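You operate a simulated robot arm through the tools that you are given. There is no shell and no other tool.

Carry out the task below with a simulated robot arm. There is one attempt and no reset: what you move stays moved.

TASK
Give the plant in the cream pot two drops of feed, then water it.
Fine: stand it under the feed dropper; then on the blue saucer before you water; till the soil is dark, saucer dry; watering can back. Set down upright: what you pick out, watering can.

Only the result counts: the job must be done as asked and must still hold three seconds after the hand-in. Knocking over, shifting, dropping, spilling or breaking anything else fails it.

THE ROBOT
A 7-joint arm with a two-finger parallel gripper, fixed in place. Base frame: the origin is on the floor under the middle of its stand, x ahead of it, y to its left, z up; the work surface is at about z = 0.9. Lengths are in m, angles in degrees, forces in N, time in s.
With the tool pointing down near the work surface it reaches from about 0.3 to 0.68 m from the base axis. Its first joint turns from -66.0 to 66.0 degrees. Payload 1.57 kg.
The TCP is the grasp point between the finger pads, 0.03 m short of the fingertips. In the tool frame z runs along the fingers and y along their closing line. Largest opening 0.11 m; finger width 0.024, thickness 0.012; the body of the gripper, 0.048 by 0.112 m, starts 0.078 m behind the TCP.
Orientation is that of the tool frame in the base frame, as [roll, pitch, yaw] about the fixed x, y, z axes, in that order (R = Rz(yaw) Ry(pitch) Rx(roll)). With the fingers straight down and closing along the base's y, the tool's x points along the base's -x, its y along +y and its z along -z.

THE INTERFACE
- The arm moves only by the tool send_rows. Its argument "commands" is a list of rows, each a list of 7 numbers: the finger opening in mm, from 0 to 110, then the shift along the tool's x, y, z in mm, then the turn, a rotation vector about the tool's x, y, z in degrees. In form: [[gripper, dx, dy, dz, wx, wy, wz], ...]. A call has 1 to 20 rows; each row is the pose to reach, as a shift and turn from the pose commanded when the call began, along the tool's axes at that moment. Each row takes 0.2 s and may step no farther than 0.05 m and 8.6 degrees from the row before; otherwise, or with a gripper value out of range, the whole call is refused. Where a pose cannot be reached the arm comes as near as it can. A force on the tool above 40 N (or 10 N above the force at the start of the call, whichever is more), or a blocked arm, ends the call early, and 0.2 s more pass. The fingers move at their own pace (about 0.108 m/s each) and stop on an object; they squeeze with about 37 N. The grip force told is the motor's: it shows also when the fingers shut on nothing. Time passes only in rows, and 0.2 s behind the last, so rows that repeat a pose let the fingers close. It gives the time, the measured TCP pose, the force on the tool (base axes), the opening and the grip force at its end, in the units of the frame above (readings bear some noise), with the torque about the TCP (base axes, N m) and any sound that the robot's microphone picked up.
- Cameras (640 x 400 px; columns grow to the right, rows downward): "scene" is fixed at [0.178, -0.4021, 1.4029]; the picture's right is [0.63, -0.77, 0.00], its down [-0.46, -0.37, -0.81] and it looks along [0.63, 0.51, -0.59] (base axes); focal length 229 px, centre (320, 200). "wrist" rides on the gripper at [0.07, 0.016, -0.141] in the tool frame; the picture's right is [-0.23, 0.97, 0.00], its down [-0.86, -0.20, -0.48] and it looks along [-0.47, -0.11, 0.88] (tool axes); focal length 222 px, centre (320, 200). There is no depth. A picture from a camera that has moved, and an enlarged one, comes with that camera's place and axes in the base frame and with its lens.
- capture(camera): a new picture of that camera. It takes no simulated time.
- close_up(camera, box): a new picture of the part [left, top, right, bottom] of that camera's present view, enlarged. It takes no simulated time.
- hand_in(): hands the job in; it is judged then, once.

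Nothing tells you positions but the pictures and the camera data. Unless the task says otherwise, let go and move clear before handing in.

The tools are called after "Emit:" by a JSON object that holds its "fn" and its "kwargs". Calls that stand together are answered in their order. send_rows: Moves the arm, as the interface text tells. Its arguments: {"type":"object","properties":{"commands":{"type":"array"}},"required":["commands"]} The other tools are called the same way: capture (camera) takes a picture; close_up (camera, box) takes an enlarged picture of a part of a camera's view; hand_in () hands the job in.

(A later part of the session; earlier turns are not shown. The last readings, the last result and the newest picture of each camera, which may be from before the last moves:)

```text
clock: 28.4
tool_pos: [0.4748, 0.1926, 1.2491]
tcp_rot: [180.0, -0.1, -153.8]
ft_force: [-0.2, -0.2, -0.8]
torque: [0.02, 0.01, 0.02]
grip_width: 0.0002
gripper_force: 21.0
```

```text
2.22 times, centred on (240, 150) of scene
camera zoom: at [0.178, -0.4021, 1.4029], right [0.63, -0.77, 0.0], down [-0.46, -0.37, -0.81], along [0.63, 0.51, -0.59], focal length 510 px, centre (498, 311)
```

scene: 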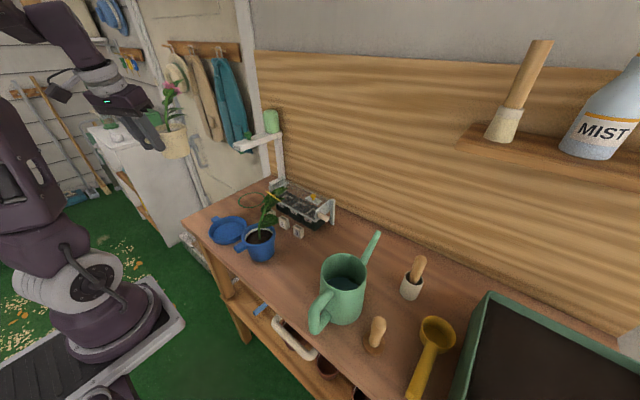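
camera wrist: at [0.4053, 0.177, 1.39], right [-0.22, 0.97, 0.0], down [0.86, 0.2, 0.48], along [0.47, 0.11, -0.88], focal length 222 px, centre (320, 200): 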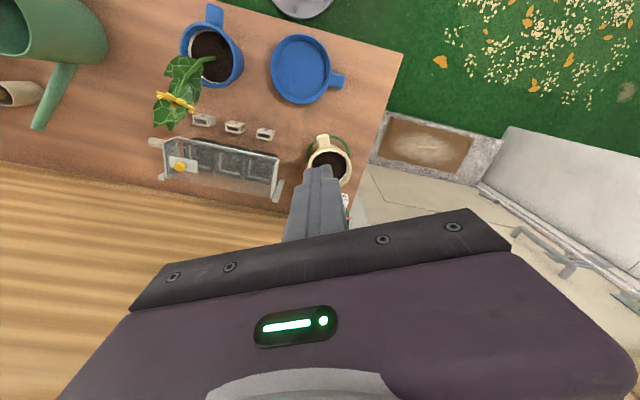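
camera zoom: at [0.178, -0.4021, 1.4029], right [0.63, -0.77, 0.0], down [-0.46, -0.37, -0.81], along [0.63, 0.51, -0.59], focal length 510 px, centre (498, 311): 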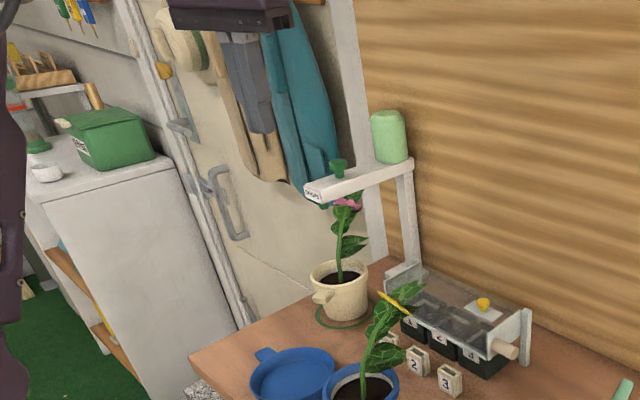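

The plant sits right under the nozzle. I'll shift the hand right so the wrist camera can see the plunger and I can locate it accurately.

Emit:
{"fn": "send_rows", "kwargs": {"commands": [[0, 19.7, -40.4, 0, 0, 0, 0], [0, 39.5, -80.9, 0, 0, 0, 0], [0, 39.5, -80.9, 0, 0, 0, 0]]}}

Emit:
{"fn": "capture", "kwargs": {"camera": "wrist"}}

Emit:
{"fn": "close_up", "kwargs": {"camera": "wrist", "box": [320, 120, 520, 260]}}

```text
clock: 29.2
tool_pos: [0.4733, 0.106, 1.2486]
tcp_rot: [-179.9, 0.0, -154.0]
ft_force: [0.0, -0.2, -0.5]
torque: [0.03, 0.0, 0.02]
grip_width: 0.0004
gripper_force: 21.4
```

```text
taken
camera wrist: at [0.4038, 0.0888, 1.3894], right [-0.22, 0.97, 0.0], down [0.86, 0.2, 0.48], along [0.47, 0.11, -0.88], focal length 222 px, centre (320, 200)
```

wrist: 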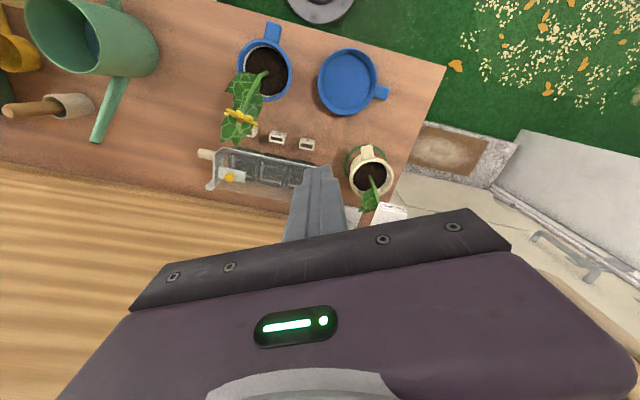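

```text
2.86 times, centred on (420, 190) of wrist
camera zoom: at [0.4038, 0.0888, 1.3894], right [-0.22, 0.97, 0.0], down [0.86, 0.2, 0.48], along [0.47, 0.11, -0.88], focal length 635 px, centre (34, 229)
```

zoom: 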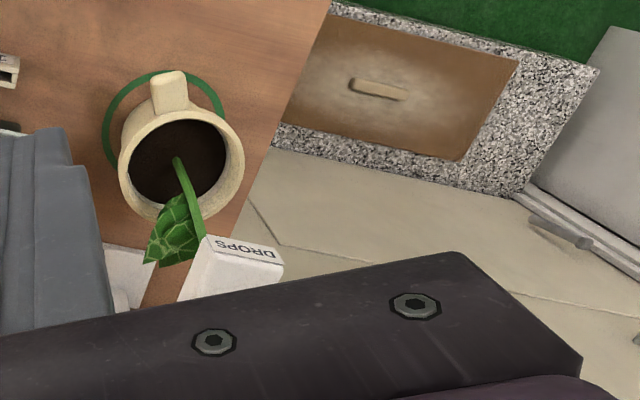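

The dropper arm's centre line is y≈0.226 and its tip x≈0.536. I'll move up and forward to see the plunger itself.

Emit:
{"fn": "send_rows", "kwargs": {"commands": [[0, -33.6, -5, -25, 0, 0, 0], [0, -67.2, -10.5, -50, 0, 0, 0], [0, -67.2, -10.5, -50, 0, 0, 0]]}}

Emit:
{"fn": "capture", "kwargs": {"camera": "wrist"}}

Emit:
{"fn": "close_up", "kwargs": {"camera": "wrist", "box": [320, 120, 480, 240]}}

```text
clock: 30.0
tool_pos: [0.5139, 0.1174, 1.2784]
tcp_rot: [-180.0, 0.1, -154.0]
ft_force: [0.3, 0.0, 0.2]
torque: [0.0, 0.0, -0.03]
grip_width: 0.0
gripper_force: 21.4
out of reach, approached as far as the arm can: row 2, 3
```

```text
taken
camera wrist: at [0.4451, 0.1019, 1.4189], right [-0.22, 0.97, 0.0], down [0.86, 0.2, 0.48], along [0.47, 0.11, -0.88], focal length 222 px, centre (320, 200)
```

wrist: 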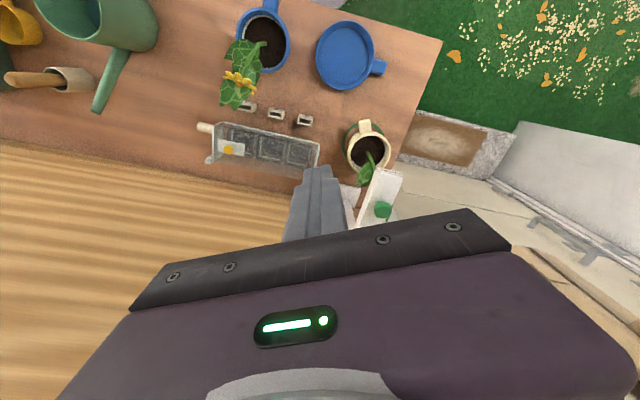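

```text
3.33 times, centred on (400, 180) of wrist
camera zoom: at [0.4451, 0.1019, 1.4189], right [-0.22, 0.97, 0.0], down [0.86, 0.2, 0.48], along [0.47, 0.11, -0.88], focal length 740 px, centre (53, 267)
```

zoom: 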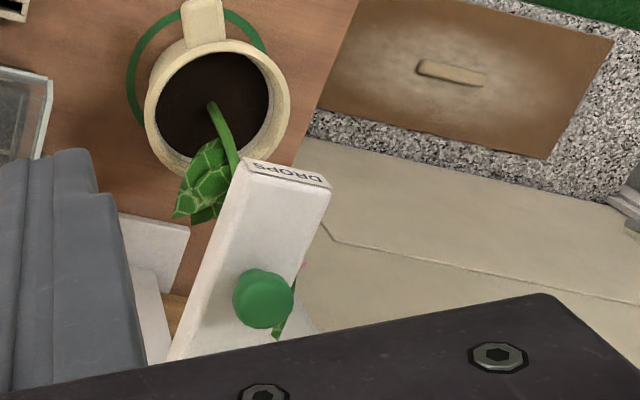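

The plunger is at about (0.589, 0.227), with its top at z≈1.1445. That is too far and high for a vertical tool, so I'll press with the hand tilted about 25°. First I'll go back to a reachable pose.

Emit:
{"fn": "send_rows", "kwargs": {"commands": [[0, 33.6, 5, 25, 0, 0, 0], [0, 67.2, 10.5, 50, 0, 0, 0], [0, 67.2, 10.5, 50, 0, 0, 0]]}}

```text
clock: 30.8
tool_pos: [0.4501, 0.0942, 1.2281]
tcp_rot: [-180.0, 0.1, -154.0]
ft_force: [0.0, 0.5, 0.1]
torque: [-0.03, 0.0, 0.01]
grip_width: 0.0
gripper_force: 21.2
```

I'm back at a reachable pose. Now I'll tilt 25° and move to just above the plunger.

Emit:
{"fn": "send_rows", "kwargs": {"commands": [[0, 0, 0, 0, 0, -8.4, 0], [0, 0, 0, 0, 0, -16.7, 0], [0, 0, 0, 0, 0, -25, 0], [0, -35.2, 11.7, 2.6, 0, -25, 0], [0, -70.4, 23.4, 5.2, 0, -25, 0], [0, -105.7, 35.2, 7.8, 0, -25, 0], [0, -140.9, 46.9, 10.4, 0, -25, 0], [0, -176.1, 58.6, 13, 0, -25, 0], [0, -176.1, 58.6, 13, 0, -25, 0]]}}

Emit:
{"fn": "capture", "kwargs": {"camera": "wrist"}}

Emit:
{"fn": "close_up", "kwargs": {"camera": "scene", "box": [195, 80, 315, 200]}}

```text
clock: 32.8
tool_pos: [0.5848, 0.2281, 1.2163]
tcp_rot: [-180.0, 25.0, -154.0]
ft_force: [0.0, -0.1, 0.0]
torque: [0.01, 0.03, 0.03]
grip_width: 0.0
gripper_force: 21.2
```

```text
taken
camera wrist: at [0.4674, 0.1884, 1.3129], right [-0.24, 0.97, 0.1], down [0.6, 0.07, 0.79], along [0.76, 0.25, -0.6], focal length 222 px, centre (320, 200)
```

wrist: 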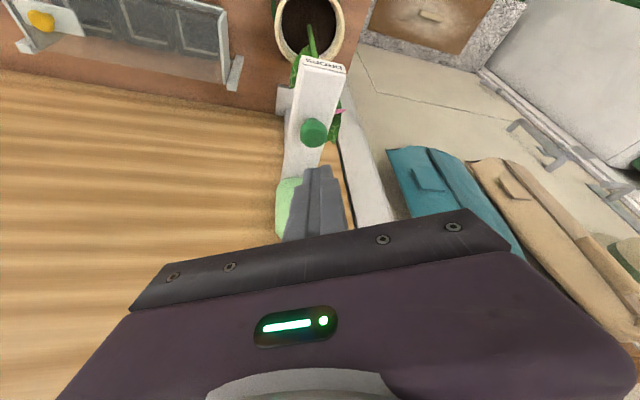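

```text
3.33 times, centred on (255, 140) of scene
camera zoom: at [0.178, -0.4021, 1.4029], right [0.63, -0.77, 0.0], down [-0.46, -0.37, -0.81], along [0.63, 0.51, -0.59], focal length 764 px, centre (537, 400)
```

zoom: 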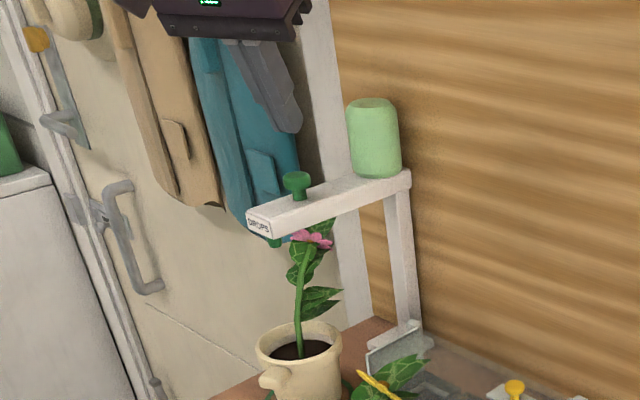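

I'm just above the plunger. I'll correct a few millimetres sideways and come down to about 6 mm above it.

Emit:
{"fn": "send_rows", "kwargs": {"commands": [[0, 10, -0.7, 15.2, 0, 0, 0], [0, 20, -1.4, 30.4, 0, 0, 0], [0, 20, -1.4, 30.4, 0, 0, 0]]}}

Emit:
{"fn": "close_up", "kwargs": {"camera": "wrist", "box": [240, 40, 400, 240]}}

Emit:
{"fn": "close_up", "kwargs": {"camera": "scene", "box": [215, 90, 295, 180]}}

```text
clock: 33.6
tool_pos: [0.5783, 0.2225, 1.1797]
tcp_rot: [180.0, 25.1, -154.0]
ft_force: [0.4, 0.0, 0.0]
torque: [0.01, -0.04, 0.01]
grip_width: 0.0
gripper_force: 21.6
```

```text
2.00 times, centred on (320, 140) of wrist
camera zoom: at [0.4616, 0.1838, 1.2772], right [-0.24, 0.97, 0.1], down [0.6, 0.07, 0.8], along [0.76, 0.25, -0.6], focal length 444 px, centre (320, 320)
```

zoom: 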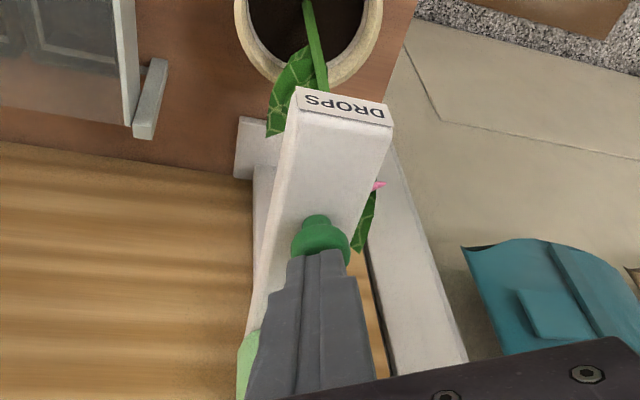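

```text
4.44 times, centred on (255, 135) of scene
camera zoom: at [0.178, -0.4021, 1.4029], right [0.63, -0.77, 0.0], down [-0.46, -0.37, -0.81], along [0.63, 0.51, -0.59], focal length 1019 px, centre (609, 489)
```

zoom: 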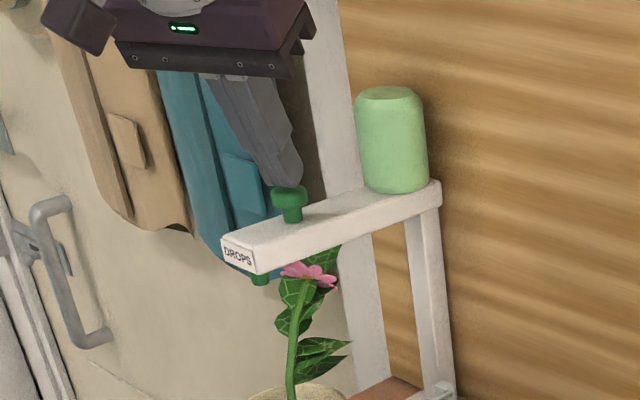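

The fingertips are right over the plunger. I'll press down in small steps, watching force and sound.

Emit:
{"fn": "send_rows", "kwargs": {"commands": [[0, 1.3, 0, 2.7, 0, 0, 0], [0, 2.1, 0, 4.5, 0, 0, 0]]}}

```text
clock: 34.2
tool_pos: [0.578, 0.2224, 1.1733]
tcp_rot: [-179.9, 24.9, -154.0]
ft_force: [0.1, -0.8, 0.6]
torque: [-0.02, -0.01, 0.03]
grip_width: 0.0
gripper_force: 21.1
```

Emit:
{"fn": "send_rows", "kwargs": {"commands": [[0, 0.9, 0, 1.8, 0, 0, 0], [0, 1.3, 0, 2.7, 0, 0, 0]]}}

Emit:
{"fn": "close_up", "kwargs": {"camera": "scene", "box": [225, 105, 285, 165]}}

```text
clock: 34.8
tool_pos: [0.5786, 0.2227, 1.1711]
tcp_rot: [180.0, 25.1, -153.9]
ft_force: [-0.5, -0.3, 2.1]
torque: [0.0, -0.02, -0.01]
grip_width: 0.0001
gripper_force: 21.5
heard: click
```

```text
6.67 times, centred on (255, 135) of scene
camera zoom: at [0.1779, -0.4021, 1.4029], right [0.63, -0.77, 0.0], down [-0.46, -0.37, -0.81], along [0.63, 0.51, -0.59], focal length 1529 px, centre (753, 633)
```

zoom: 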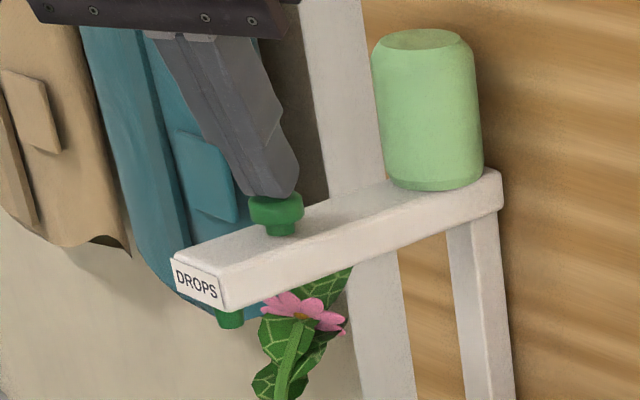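

I heard a click at about 2 N. I'll lift off fully to let the plunger return and see whether the release makes any sound.

Emit:
{"fn": "send_rows", "kwargs": {"commands": [[0, -2.1, 0, -4.5, 0, 0, 0], [0, -4.2, 0, -9, 0, 0, 0], [0, -4.2, 0, -9, 0, 0, 0]]}}

Emit:
{"fn": "close_up", "kwargs": {"camera": "scene", "box": [225, 105, 285, 165]}}

Emit:
{"fn": "close_up", "kwargs": {"camera": "scene", "box": [215, 150, 295, 220]}}

Emit:
{"fn": "close_up", "kwargs": {"camera": "wrist", "box": [240, 0, 400, 120]}}

```text
clock: 35.6
tool_pos: [0.5787, 0.223, 1.1814]
tcp_rot: [179.9, 25.0, -153.9]
ft_force: [0.0, -0.2, 0.2]
torque: [-0.01, -0.01, 0.01]
grip_width: 0.0
gripper_force: 21.5
```

```text
6.67 times, centred on (255, 135) of scene
camera zoom: at [0.178, -0.4021, 1.4029], right [0.63, -0.77, 0.0], down [-0.46, -0.37, -0.81], along [0.63, 0.51, -0.59], focal length 1529 px, centre (753, 633)
```

zoom: 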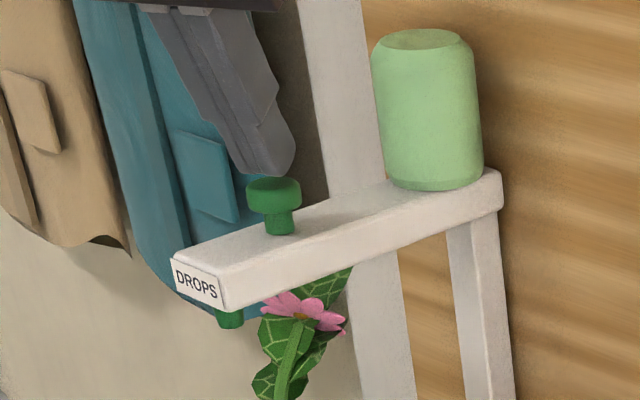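

```text
5.71 times, centred on (255, 185) of scene
camera zoom: at [0.178, -0.4021, 1.4029], right [0.63, -0.77, 0.0], down [-0.46, -0.37, -0.81], along [0.63, 0.51, -0.59], focal length 1310 px, centre (691, 286)
```

zoom: 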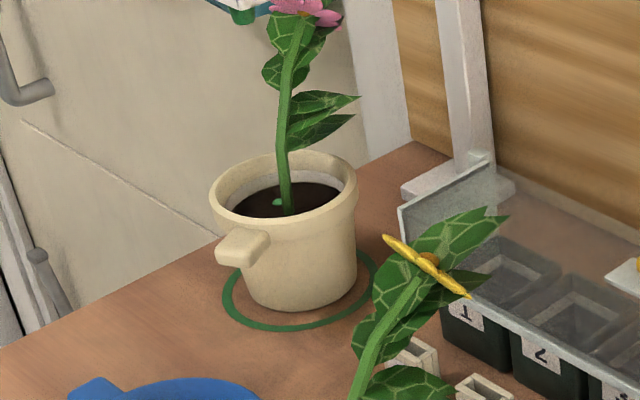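

```text
3.33 times, centred on (320, 60) of wrist
camera zoom: at [0.4619, 0.1836, 1.2796], right [-0.24, 0.97, 0.1], down [0.6, 0.07, 0.8], along [0.76, 0.25, -0.6], focal length 740 px, centre (320, 667)
```

zoom: 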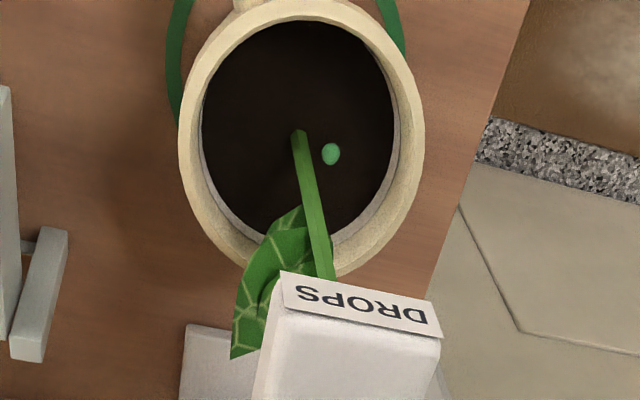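

One green drop is visible on the soil. I'll press once more, exactly the same way.

Emit:
{"fn": "send_rows", "kwargs": {"commands": [[0, 2.1, 0, 4.5, 0, 0, 0], [0, 3.4, 0, 7.2, 0, 0, 0], [0, 4.2, 0, 9.0, 0, 0, 0]]}}

```text
clock: 36.4
tool_pos: [0.5776, 0.2225, 1.1723]
tcp_rot: [-179.9, 25.0, -153.9]
ft_force: [-1.1, 0.2, 2.1]
torque: [0.0, 0.01, 0.0]
grip_width: 0.0
gripper_force: 21.7
heard: click
```

Emit:
{"fn": "send_rows", "kwargs": {"commands": [[0, -4.2, 0, -9, 0, 0, 0], [0, -12.7, 0, -27.2, 0, 0, 0], [0, -21.1, 0, -45.3, 0, 0, 0], [0, -21.1, 0, -45.3, 0, 0, 0]]}}

Emit:
{"fn": "close_up", "kwargs": {"camera": "wrist", "box": [240, 0, 400, 120]}}

Emit:
{"fn": "close_up", "kwargs": {"camera": "scene", "box": [215, 150, 295, 220]}}

```text
clock: 37.4
tool_pos: [0.5788, 0.2247, 1.2229]
tcp_rot: [180.0, 25.0, -154.0]
ft_force: [-0.5, 0.8, -0.6]
torque: [0.0, 0.0, 0.02]
grip_width: 0.0002
gripper_force: 21.1
```

```text
3.33 times, centred on (320, 60) of wrist
camera zoom: at [0.4617, 0.1845, 1.3214], right [-0.24, 0.97, 0.1], down [0.6, 0.07, 0.8], along [0.76, 0.25, -0.6], focal length 740 px, centre (320, 667)
```

zoom: 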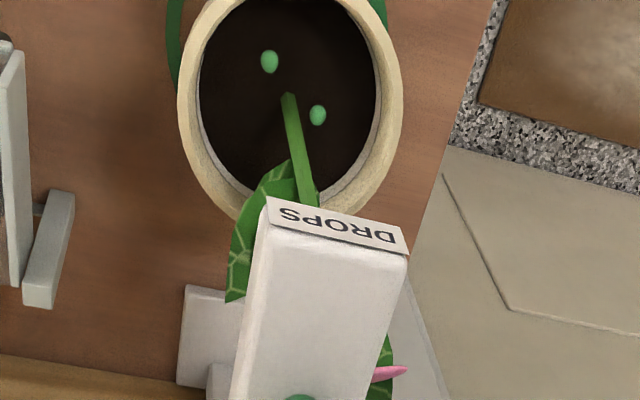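

```text
5.71 times, centred on (255, 185) of scene
camera zoom: at [0.178, -0.4021, 1.4029], right [0.63, -0.77, 0.0], down [-0.46, -0.37, -0.81], along [0.63, 0.51, -0.59], focal length 1310 px, centre (691, 286)
```

zoom: 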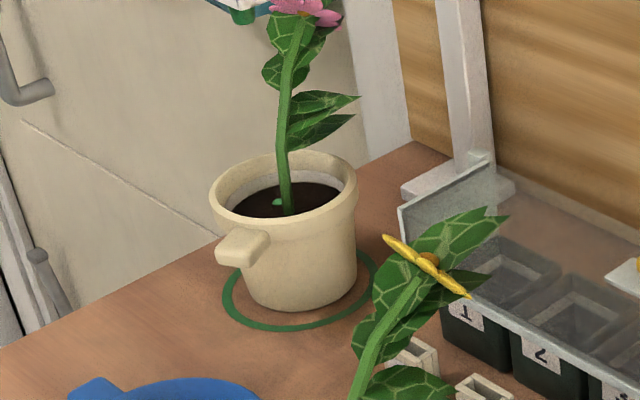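

Two drops are on the soil. I'll return to the pose behind the pot handle, with the tilt back at 15° and the fingers open.

Emit:
{"fn": "send_rows", "kwargs": {"commands": [[0, 28.8, 5.6, -23, 0, 0, 0], [0, 57.7, 11.2, -46, 0, 0, 0], [20, 86.5, 16.7, -69, 0, 0, 0], [40, 86.5, 16.7, -69, 0, 5, 0], [60, 86.5, 16.7, -69, 0, 10, 0], [60, 86.5, 16.7, -69, 0, 10, 0]]}}

Emit:
{"fn": "capture", "kwargs": {"camera": "wrist"}}

```text
clock: 38.8
tool_pos: [0.4749, 0.1911, 1.2491]
tcp_rot: [180.0, 15.1, -154.0]
ft_force: [0.3, -0.3, 0.5]
torque: [-0.01, 0.01, -0.04]
grip_width: 0.0597
gripper_force: 0.0
```

```text
taken
camera wrist: at [0.3748, 0.1603, 1.3661], right [-0.23, 0.97, 0.06], down [0.72, 0.13, 0.68], along [0.66, 0.2, -0.73], focal length 222 px, centre (320, 200)
```

wrist: 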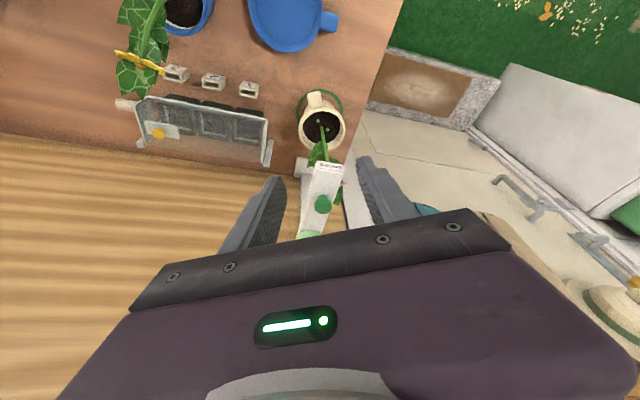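

I'll go back down onto the handle along the same path in reverse.

Emit:
{"fn": "send_rows", "kwargs": {"commands": [[60, 11.8, 0, 43.9, 0, 0, 0], [60, 23.5, 0, 87.7, 0, 0, 0], [60, 35.3, 0, 131.6, 0, 0, 0], [60, 47, 0, 175.4, 0, 0, 0], [60, 47, 0.3, 215, 0, 0, 0], [60, 47.1, 0.5, 250, 0, 0, 0], [60, 47.2, 0.7, 280.3, 0, 0, 0], [60, 47.2, 0.7, 280.3, 0, 0, 0]]}}

Emit:
{"fn": "close_up", "kwargs": {"camera": "wrist", "box": [220, 100, 420, 240]}}

Emit:
{"fn": "close_up", "kwargs": {"camera": "scene", "box": [205, 115, 305, 225]}}

```text
clock: 40.6
tool_pos: [0.4998, 0.2042, 0.9646]
tcp_rot: [180.0, 14.9, -153.9]
ft_force: [0.1, -0.5, 0.9]
torque: [0.04, -0.01, 0.04]
grip_width: 0.0601
gripper_force: 0.1
```

```text
2.86 times, centred on (320, 170) of wrist
camera zoom: at [0.3998, 0.1722, 1.0822], right [-0.23, 0.97, 0.06], down [0.72, 0.13, 0.68], along [0.66, 0.2, -0.73], focal length 635 px, centre (320, 286)
```

zoom: 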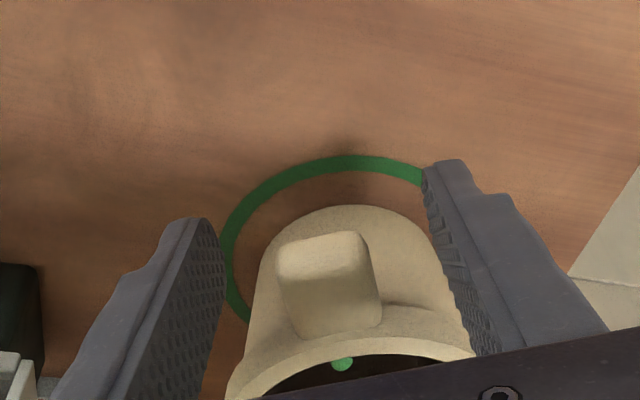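

```text
3.64 times, centred on (255, 170) of scene
camera zoom: at [0.178, -0.4021, 1.4029], right [0.63, -0.77, 0.0], down [-0.46, -0.37, -0.81], along [0.63, 0.51, -0.59], focal length 834 px, centre (556, 309)
```

zoom: 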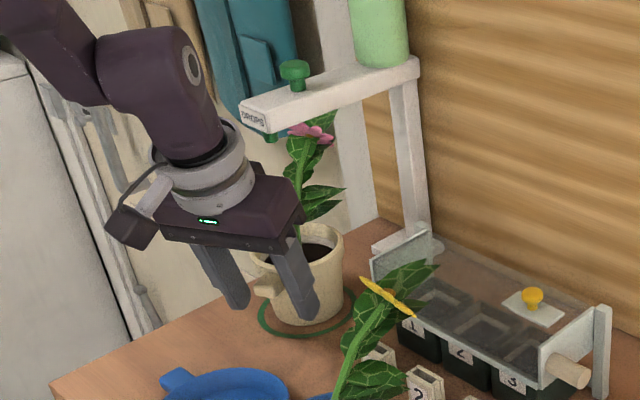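

The fingers are centred on the handle again. I'll grip it and lift about 8 mm.

Emit:
{"fn": "send_rows", "kwargs": {"commands": [[40, 0, 0, 0, 0, 0, 0], [20, 0, 0, 0, 0, 0, 0], [5, 0, 0, 0, 0, 0, 0], [0, 0, 0, 0, 0, 0, 0], [0, 0, 0, 0, 0, 0, 0], [0, -0.8, 0, -2.9, 0, 0, 0], [0, -2.3, 0, -8.7, 0, 0, 0], [0, -2.3, 0, -8.7, 0, 0, 0]]}}

Emit:
{"fn": "close_up", "kwargs": {"camera": "scene", "box": [205, 115, 305, 225]}}

```text
clock: 42.4
tool_pos: [0.4985, 0.2032, 0.9734]
tcp_rot: [179.9, 15.0, -154.0]
ft_force: [-0.1, -1.0, -2.1]
torque: [-0.03, 0.15, -0.03]
grip_width: 0.0236
gripper_force: 35.4
```

```text
3.64 times, centred on (255, 170) of scene
camera zoom: at [0.178, -0.4021, 1.4029], right [0.63, -0.77, 0.0], down [-0.46, -0.37, -0.81], along [0.63, 0.51, -0.59], focal length 834 px, centre (556, 309)
```

zoom: 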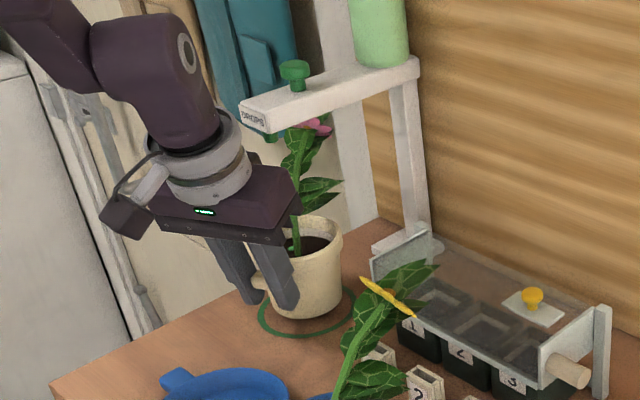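

The pot is held 8 mm up. I'll slide it back out to the left the way it came in, then raise it and bring it towards the robot.

Emit:
{"fn": "send_rows", "kwargs": {"commands": [[0, -6, 26.1, 1.6, 0, 0, 0], [0, -12, 52.2, 3.2, 0, 0, 0], [0, -17.9, 78.2, 4.8, 0, 0, 0], [0, -23.9, 104.3, 6.4, 0, 0, 0], [0, -35.1, 104.3, -35.4, 0, 0, 0], [0, -46.3, 104.3, -77.3, 0, 0, 0], [0, -57.5, 104.3, -119.1, 0, 0, 0], [0, -68.7, 104.3, -161, 0, 0, 0], [0, -79.9, 104.3, -202.8, 0, 0, 0], [0, -45.5, 111.2, -212, 0, 0, 0], [0, -11.1, 118, -221.2, 0, 0, 0], [0, 23.3, 124.9, -230.5, 0, 0, 0], [0, 57.7, 131.7, -239.7, 0, 0, 0], [0, 57.7, 131.7, -239.7, 0, 0, 0]]}}

Emit:
{"fn": "capture", "kwargs": {"camera": "scene"}}

Emit:
{"fn": "capture", "kwargs": {"camera": "wrist"}}

```text
clock: 45.4
tool_pos: [0.3341, 0.2703, 1.1906]
tcp_rot: [-180.0, 15.0, -154.0]
ft_force: [-0.3, 0.4, -2.1]
torque: [-0.03, 0.15, -0.02]
grip_width: 0.0235
gripper_force: 35.4
```

```text
taken
```

scene: 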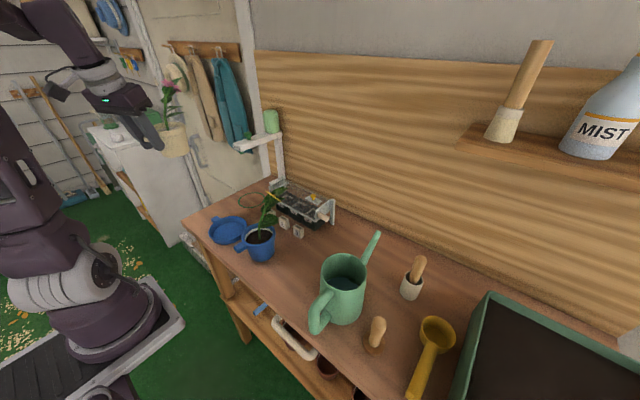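

```text
taken
camera wrist: at [0.2341, 0.2393, 1.3085], right [-0.23, 0.97, 0.06], down [0.72, 0.13, 0.68], along [0.66, 0.2, -0.73], focal length 222 px, centre (320, 200)
```

wrist: 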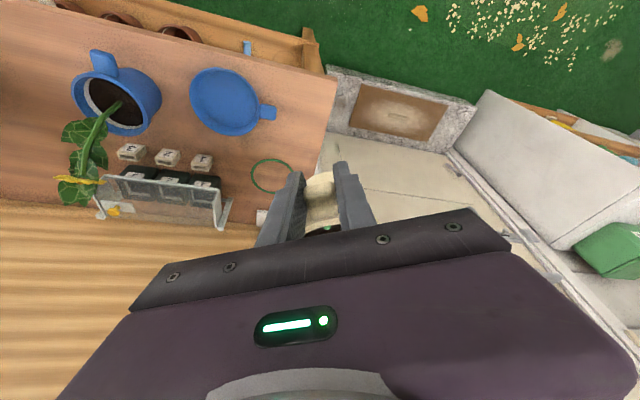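

Before lowering, I'll measure the empty saucer accurately.

Emit:
{"fn": "close_up", "kwargs": {"camera": "scene", "box": [195, 200, 275, 260]}}

Emit:
{"fn": "close_up", "kwargs": {"camera": "wrist", "box": [140, 40, 300, 160]}}

```text
6.67 times, centred on (235, 230) of scene
camera zoom: at [0.178, -0.4021, 1.4029], right [0.63, -0.77, 0.0], down [-0.46, -0.37, -0.81], along [0.63, 0.51, -0.59], focal length 1529 px, centre (887, 0)
```

zoom: 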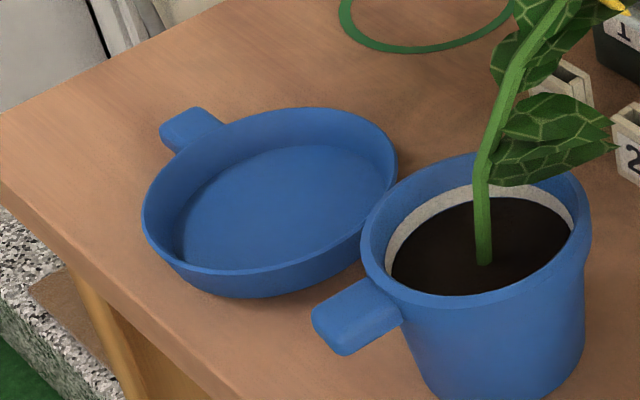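

```text
3.33 times, centred on (220, 100) of wrist
camera zoom: at [0.2341, 0.2393, 1.3085], right [-0.23, 0.97, 0.06], down [0.72, 0.13, 0.68], along [0.66, 0.2, -0.73], focal length 740 px, centre (653, 533)
```

zoom: 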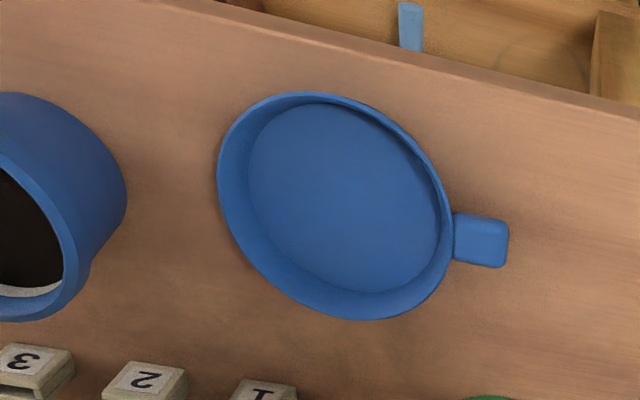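

The saucer is centred at about (0.398, 0.139), with its rim at z≈0.92 and a floor radius of about 0.048. I'll move the pot above it and turn the handle towards the robot, so the plant leans away from where the can will come in.

Emit:
{"fn": "send_rows", "kwargs": {"commands": [[0, 12.9, -30, -3.5, 1.68, 0, 6.28], [0, 25.9, -60, -6.9, 3.37, 0, 12.55], [0, 38.8, -90, -10.4, 5.05, 0, 18.83], [0, 51.8, -119.9, -13.9, 6.73, 0, 25.1], [0, 51.8, -119.9, -13.9, 6.73, 0, 25.1]]}}

Emit:
{"fn": "capture", "kwargs": {"camera": "wrist"}}

Emit:
{"fn": "capture", "kwargs": {"camera": "scene"}}

```text
clock: 46.6
tool_pos: [0.3399, 0.1389, 1.1904]
tcp_rot: [180.0, 14.9, 179.9]
ft_force: [0.4, 0.1, -2.6]
torque: [0.02, 0.14, 0.02]
grip_width: 0.0238
gripper_force: 35.9
```

```text
taken
camera wrist: at [0.2368, 0.1555, 1.3077], right [0.22, 0.97, 0.06], down [0.7, -0.2, 0.68], along [0.68, -0.11, -0.73], focal length 222 px, centre (320, 200)
```

wrist: 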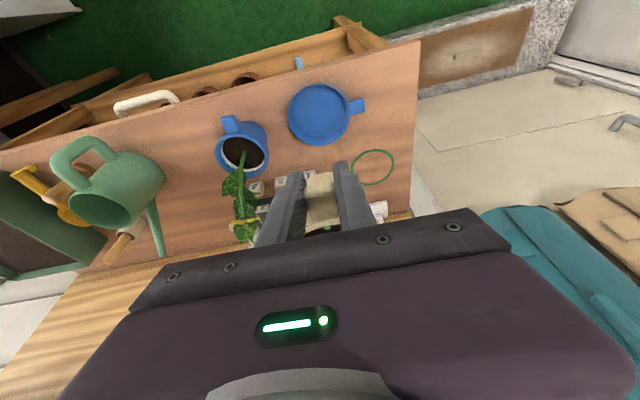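

```text
taken
```

scene: 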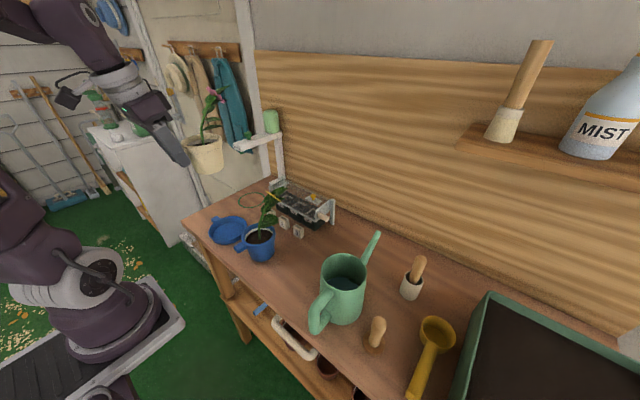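

The pot is above the saucer. I'll lower it to just above the rim and check the centring.

Emit:
{"fn": "send_rows", "kwargs": {"commands": [[0, 10, 0, 36.7, 0, 0, 0], [0, 20, 0, 73.4, 0, 0, 0], [0, 30, 0, 110, 0, 0, 0], [0, 40, 0, 146.6, 0, 0, 0], [0, 50, 0, 183.2, 0, 0, 0], [0, 50, 0, 183.2, 0, 0, 0]]}}

Emit:
{"fn": "close_up", "kwargs": {"camera": "scene", "box": [180, 170, 300, 270]}}

Emit:
{"fn": "close_up", "kwargs": {"camera": "wrist", "box": [220, 80, 420, 240]}}

```text
clock: 48.0
tool_pos: [0.352, 0.1452, 1.0108]
tcp_rot: [180.0, 14.8, -179.9]
ft_force: [-0.8, 0.7, -2.6]
torque: [0.0, 0.15, -0.02]
grip_width: 0.0236
gripper_force: 36.5
out of reach, approached as far as the arm can: row 5, 6
```

```text
4.00 times, centred on (240, 220) of scene
camera zoom: at [0.178, -0.4021, 1.4029], right [0.63, -0.77, 0.0], down [-0.46, -0.37, -0.81], along [0.63, 0.51, -0.59], focal length 917 px, centre (640, 120)
```

zoom: 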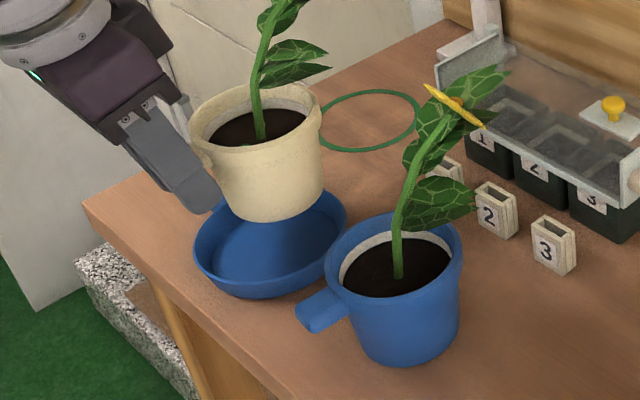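

```text
2.50 times, centred on (320, 160) of wrist
camera zoom: at [0.2496, 0.1625, 1.1287], right [0.22, 0.97, 0.06], down [0.7, -0.2, 0.68], along [0.68, -0.11, -0.73], focal length 555 px, centre (320, 300)
```

zoom: 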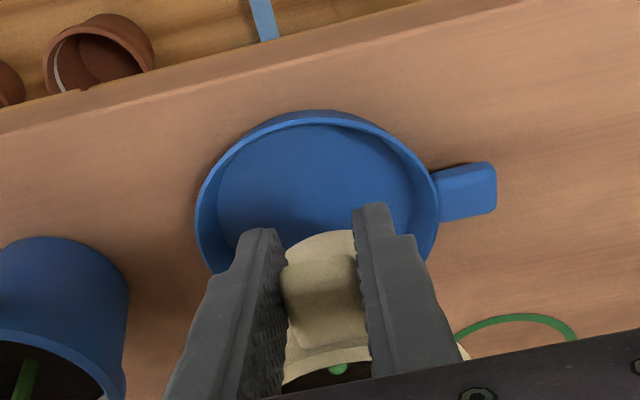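

The arm can't get that close in at this yaw. Turning the hand about 40° will put the handle where the arm reached well during pick-up. I'll lift slightly and rotate.

Emit:
{"fn": "send_rows", "kwargs": {"commands": [[0, -5.2, 0, -18.9, 0, 0, 0], [0, -10.4, 0, -37.8, 0, 0, 0], [0, -10.4, -8.8, -37.8, -2.07, 0, -7.73], [0, -10.4, -17.6, -37.8, -4.14, 0, -15.46], [0, -10.4, -26.5, -37.8, -6.21, 0, -23.18], [0, -10.4, -35.3, -37.8, -8.28, 0, -30.91], [0, -10.4, -44.1, -37.8, -10.35, 0, -38.64], [0, -10.4, -44.1, -37.8, -10.35, 0, -38.64]]}}

Emit:
{"fn": "close_up", "kwargs": {"camera": "scene", "box": [180, 150, 320, 270]}}

Emit:
{"fn": "capture", "kwargs": {"camera": "wrist"}}

```text
clock: 49.8
tool_pos: [0.3372, 0.0936, 1.039]
tcp_rot: [179.9, 15.0, -139.9]
ft_force: [1.0, 0.1, -2.5]
torque: [-0.11, 0.12, 0.0]
grip_width: 0.0236
gripper_force: 35.9
out of reach, approached as far as the arm can: row 1, 4, 5
```

```text
3.33 times, centred on (250, 210) of scene
camera zoom: at [0.178, -0.4021, 1.4029], right [0.63, -0.77, 0.0], down [-0.46, -0.37, -0.81], along [0.63, 0.51, -0.59], focal length 764 px, centre (553, 167)
```

zoom: 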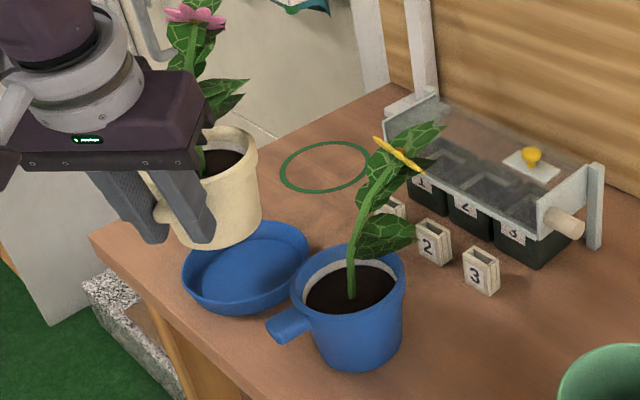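

```text
taken
camera wrist: at [0.2483, 0.04, 1.1578], right [-0.46, 0.89, 0.06], down [0.67, 0.3, 0.68], along [0.59, 0.35, -0.73], focal length 222 px, centre (320, 200)
```

wrist: 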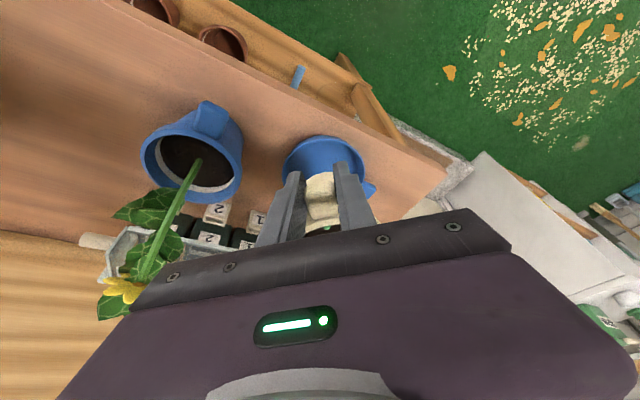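

At this yaw the arm is comfortable. I'll move over the saucer centre and lower to just above the rim.

Emit:
{"fn": "send_rows", "kwargs": {"commands": [[0, -8, -4, 2.1, 0, 0, 0], [0, -6.9, -4, 22, 0, 0, 0], [0, -5.7, -4, 41.9, 0, 0, 0], [0, -5.7, -4, 41.9, 0, 0, 0]]}}

Emit:
{"fn": "close_up", "kwargs": {"camera": "scene", "box": [180, 170, 300, 270]}}

Emit:
{"fn": "close_up", "kwargs": {"camera": "wrist", "box": [220, 80, 420, 240]}}

```text
clock: 50.8
tool_pos: [0.3547, 0.1018, 1.0017]
tcp_rot: [179.9, 15.0, -140.0]
ft_force: [0.4, 0.0, -2.0]
torque: [-0.11, 0.12, -0.05]
grip_width: 0.0236
gripper_force: 35.7
```

```text
4.00 times, centred on (240, 220) of scene
camera zoom: at [0.178, -0.4021, 1.4029], right [0.63, -0.77, 0.0], down [-0.46, -0.37, -0.81], along [0.63, 0.51, -0.59], focal length 917 px, centre (640, 120)
```

zoom: 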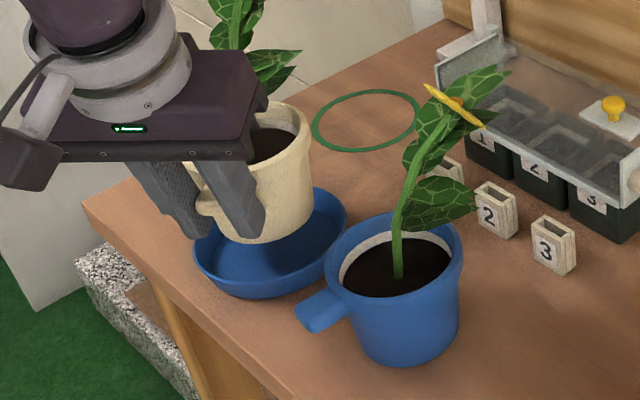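

```text
2.50 times, centred on (320, 160) of wrist
camera zoom: at [0.2645, 0.0477, 1.1188], right [-0.46, 0.89, 0.06], down [0.67, 0.3, 0.68], along [0.59, 0.35, -0.73], focal length 555 px, centre (320, 300)
```

zoom: 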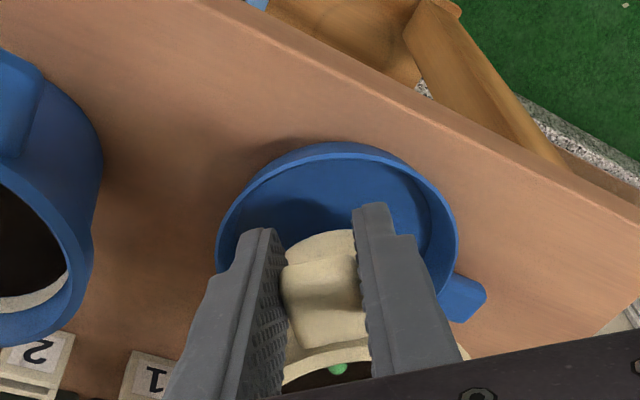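

The pot is centred over the saucer to within a few millimetres. I'll lower it now, gently at the end.

Emit:
{"fn": "send_rows", "kwargs": {"commands": [[0, 4, 0.5, 11.4, 0, 0, 0], [0, 8, 0.9, 22.7, 0, 0, 0], [0, 8, 0.9, 22.7, 0, 0, 0]]}}

Emit:
{"fn": "send_rows", "kwargs": {"commands": [[0, 0.5, 0, 1.9, 0, 0, 0], [0, 0.5, 0, 1.9, 0, 0, 0]]}}

```text
clock: 51.6
tool_pos: [0.3528, 0.1, 0.9759]
tcp_rot: [-180.0, 15.1, -140.0]
ft_force: [-1.3, 0.6, -2.2]
torque: [-0.1, 0.13, 0.01]
grip_width: 0.0237
gripper_force: 36.0
```

```text
clock: 52.2
tool_pos: [0.3525, 0.1001, 0.9732]
tcp_rot: [-180.0, 15.1, -139.9]
ft_force: [0.9, -0.1, -2.1]
torque: [-0.06, 0.15, 0.0]
grip_width: 0.0238
gripper_force: 36.1
```

Emit:
{"fn": "send_rows", "kwargs": {"commands": [[0, 0.4, 0, 1.5, 0, 0, 0], [0, 0.4, 0, 1.5, 0, 0, 0]]}}

Emit:
{"fn": "send_rows", "kwargs": {"commands": [[0, 0.3, 0, 1.0, 0, 0, 0], [0, 0.3, 0, 1.0, 0, 0, 0]]}}

```text
clock: 52.8
tool_pos: [0.3511, 0.1012, 0.9726]
tcp_rot: [-179.9, 15.1, -140.0]
ft_force: [0.5, -0.5, -3.1]
torque: [-0.1, 0.13, 0.0]
grip_width: 0.0237
gripper_force: 36.4
```

```text
clock: 53.4
tool_pos: [0.3521, 0.1013, 0.9724]
tcp_rot: [180.0, 15.0, -139.9]
ft_force: [-0.1, -0.2, -2.8]
torque: [-0.12, 0.11, 0.0]
grip_width: 0.0238
gripper_force: 35.8
```

Emit:
{"fn": "send_rows", "kwargs": {"commands": [[0, 0.3, 0, 1.0, 0, 0, 0], [0, 0.3, 0, 1.0, 0, 0, 0]]}}

Emit:
{"fn": "send_rows", "kwargs": {"commands": [[0, 0.3, 0, 1.0, 0, 0, 0], [0, 0.3, 0, 1.0, 0, 0, 0]]}}

```text
clock: 54.0
tool_pos: [0.3526, 0.1029, 0.9695]
tcp_rot: [180.0, 15.1, -139.9]
ft_force: [0.5, -0.9, -2.0]
torque: [-0.01, 0.02, -0.03]
grip_width: 0.0236
gripper_force: 35.9
```

```text
clock: 54.6
tool_pos: [0.3524, 0.1016, 0.9692]
tcp_rot: [-179.9, 15.1, -140.0]
ft_force: [-2.2, -0.8, 16.4]
torque: [0.66, -0.75, 0.04]
grip_width: 0.0239
gripper_force: 35.9
```

It's in contact with the saucer now. I'll back off slightly and release.

Emit:
{"fn": "send_rows", "kwargs": {"commands": [[0, -0.2, 0, -0.7, 0, 0, 0], [0, -0.2, 0, -0.7, 0, 0, 0]]}}

Emit:
{"fn": "send_rows", "kwargs": {"commands": [[28, 0, 0, 0, 0, 0, 0], [36, 0, 0, 0, 0, 0, 0], [48, 0, 0, 0, 0, 0, 0], [60, 0, 0, 0, 0, 0, 0], [60, 0, 0, 0, 0, 0, 0]]}}

Emit:
{"fn": "close_up", "kwargs": {"camera": "scene", "box": [180, 170, 300, 270]}}

Emit:
{"fn": "close_up", "kwargs": {"camera": "wrist", "box": [220, 80, 420, 240]}}

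```text
clock: 55.2
tool_pos: [0.3521, 0.1014, 0.9705]
tcp_rot: [180.0, 15.1, -139.9]
ft_force: [0.9, 0.5, 2.3]
torque: [0.24, -0.35, -0.05]
grip_width: 0.0239
gripper_force: 36.2
```

```text
clock: 56.4
tool_pos: [0.3518, 0.1013, 0.9695]
tcp_rot: [179.9, 15.0, -139.9]
ft_force: [-0.2, 0.1, 0.8]
torque: [0.0, 0.01, -0.06]
grip_width: 0.06
gripper_force: 0.0
```

```text
4.00 times, centred on (240, 220) of scene
camera zoom: at [0.178, -0.4021, 1.4029], right [0.63, -0.77, 0.0], down [-0.46, -0.37, -0.81], along [0.63, 0.51, -0.59], focal length 917 px, centre (640, 120)
```

zoom: 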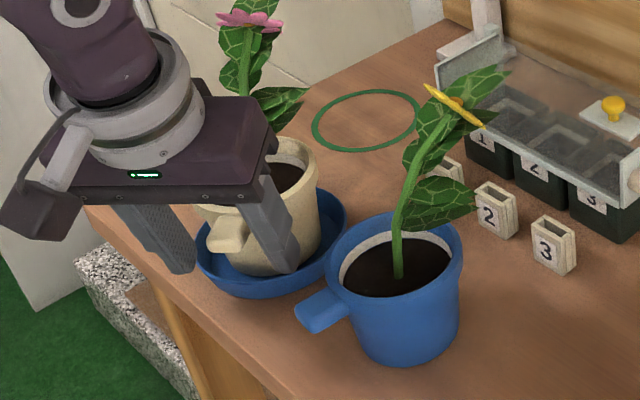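

```text
2.50 times, centred on (320, 160) of wrist
camera zoom: at [0.2626, 0.0466, 1.088], right [-0.46, 0.89, 0.06], down [0.67, 0.3, 0.68], along [0.59, 0.35, -0.73], focal length 555 px, centre (320, 300)
```

zoom: 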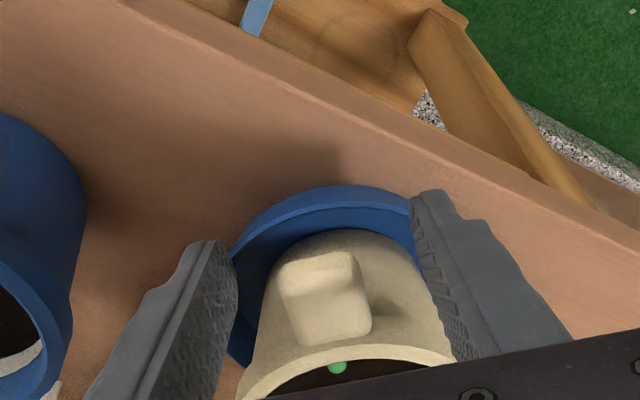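

The pot is standing in the saucer. I'll back out along the tool axis, rise, and check its placement.

Emit:
{"fn": "send_rows", "kwargs": {"commands": [[60, 0, 0, -20, 0, 0, 0], [60, 0, 0, -60, 0, 0, 0], [60, 0, 0, -100, 0, 0, 0], [60, -11.6, 0, -143.5, 0, 0, 0], [60, -23.3, 0, -187, 0, 0, 0], [60, -34.9, 0, -230.4, 0, 0, 0], [60, -34.9, 0, -230.4, 0, 0, 0]]}}

Emit:
{"fn": "capture", "kwargs": {"camera": "wrist"}}

Emit:
{"fn": "close_up", "kwargs": {"camera": "scene", "box": [180, 150, 320, 270]}}

```text
clock: 58.0
tool_pos: [0.3342, 0.0818, 1.2025]
tcp_rot: [180.0, 15.0, -140.1]
ft_force: [0.4, -0.3, -0.8]
torque: [-0.01, -0.03, -0.02]
grip_width: 0.06
gripper_force: 0.0
```

```text
taken
camera wrist: at [0.2451, 0.0277, 1.3195], right [-0.46, 0.89, 0.06], down [0.67, 0.3, 0.68], along [0.59, 0.35, -0.73], focal length 222 px, centre (320, 200)
```

wrist: 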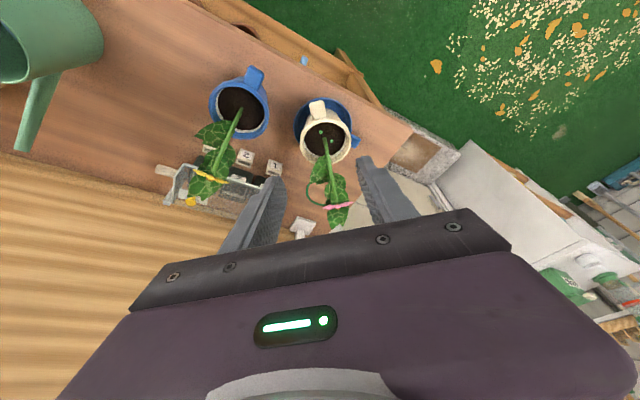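

```text
3.33 times, centred on (250, 210) of scene
camera zoom: at [0.1779, -0.4021, 1.4029], right [0.63, -0.77, 0.0], down [-0.46, -0.37, -0.81], along [0.63, 0.51, -0.59], focal length 764 px, centre (553, 167)
```

zoom: 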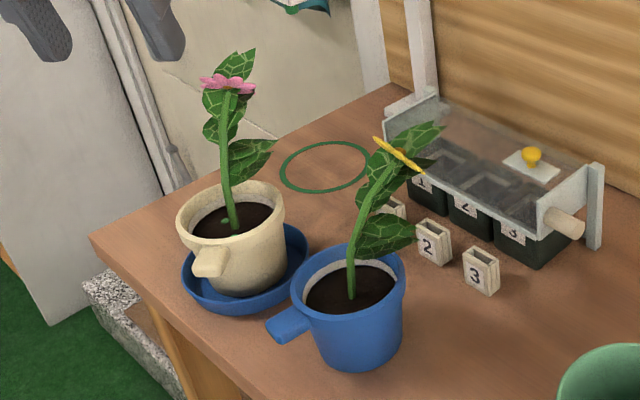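

The pot stands upright and centred in the saucer, with two drops on the soil. Next is the watering can. I'll straighten the hand and move over to look at its handle.

Emit:
{"fn": "send_rows", "kwargs": {"commands": [[60, -8.4, 0, -31.4, 0, 5, 0], [60, -16.8, 0, -62.8, 0, 10, 0], [60, -16.8, 0, -62.8, 0, 15, 0], [60, -16.8, 0, -62.8, 0, 15, 0]]}}

```text
clock: 59.0
tool_pos: [0.3322, 0.0842, 1.2671]
tcp_rot: [180.0, -0.1, -140.0]
ft_force: [0.3, -0.7, -0.7]
torque: [-0.01, 0.01, -0.01]
grip_width: 0.0603
gripper_force: 0.0
```

Emit:
{"fn": "send_rows", "kwargs": {"commands": [[60, 21.2, -31.5, 0, 0, 0, 5.7], [60, 42.4, -62.9, 0, 0, 0, 11.4], [60, 63.7, -94.4, 0, 0, 0, 17.1], [60, 84.9, -125.9, 0, 0, 0, 22.9], [60, 106.1, -157.3, 0, 0, 0, 28.6], [60, 127.3, -188.8, 20, 0, 0, 34.3], [60, 148.5, -220.3, 47, 0, 0, 40], [60, 148.5, -220.3, 47, 0, 0, 40]]}}

Emit:
{"fn": "capture", "kwargs": {"camera": "wrist"}}

Emit:
{"fn": "capture", "kwargs": {"camera": "scene"}}

```text
clock: 60.8
tool_pos: [0.361, -0.1812, 1.2197]
tcp_rot: [-180.0, 0.1, 180.0]
ft_force: [0.0, -0.6, 0.6]
torque: [0.0, -0.04, 0.01]
grip_width: 0.0601
gripper_force: 0.0
```

```text
taken
camera wrist: at [0.2927, -0.1644, 1.3601], right [0.23, 0.97, 0.0], down [0.86, -0.2, 0.48], along [0.47, -0.11, -0.88], focal length 222 px, centre (320, 200)
```

wrist: 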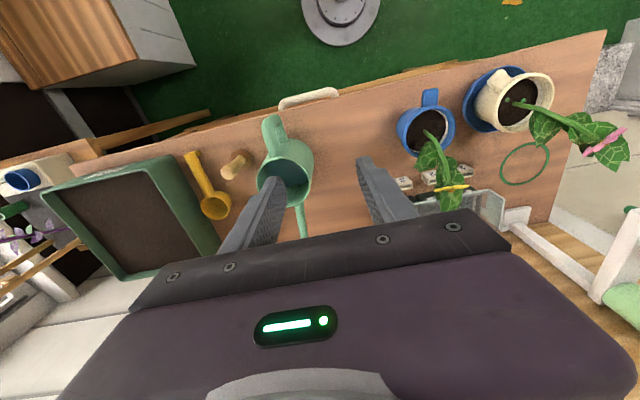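

```text
taken
```

scene: 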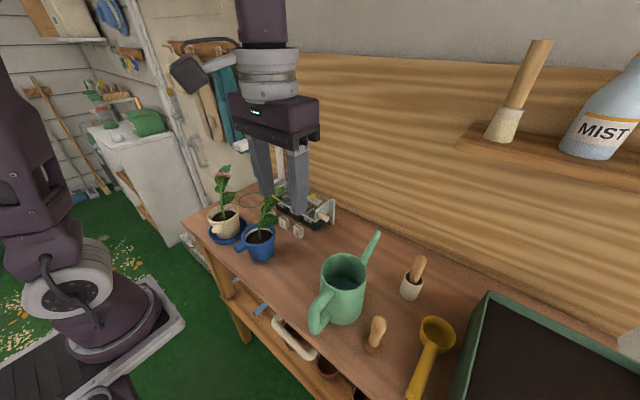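

Emit:
{"fn": "close_up", "kwargs": {"camera": "wrist", "box": [220, 100, 340, 190]}}

Emit:
{"fn": "close_up", "kwargs": {"camera": "scene", "box": [295, 220, 395, 345]}}

```text
4.44 times, centred on (280, 145) of wrist
camera zoom: at [0.2927, -0.1644, 1.3601], right [0.23, 0.97, 0.0], down [0.86, -0.2, 0.48], along [0.47, -0.11, -0.88], focal length 987 px, centre (498, 444)
```

zoom: 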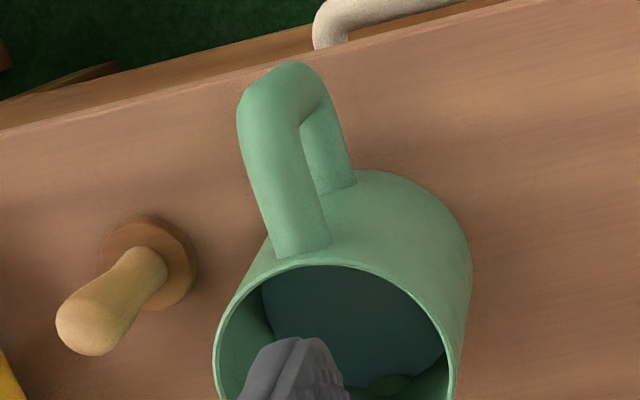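

```text
3.20 times, centred on (345, 282) of scene
camera zoom: at [0.1779, -0.4021, 1.4029], right [0.63, -0.77, 0.0], down [-0.46, -0.37, -0.81], along [0.63, 0.51, -0.59], focal length 734 px, centre (240, -64)
```

zoom: 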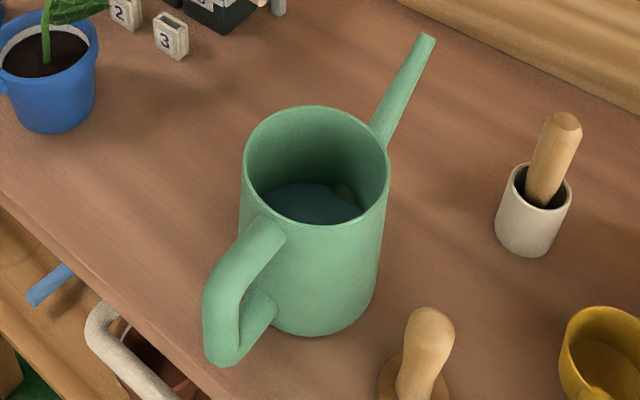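

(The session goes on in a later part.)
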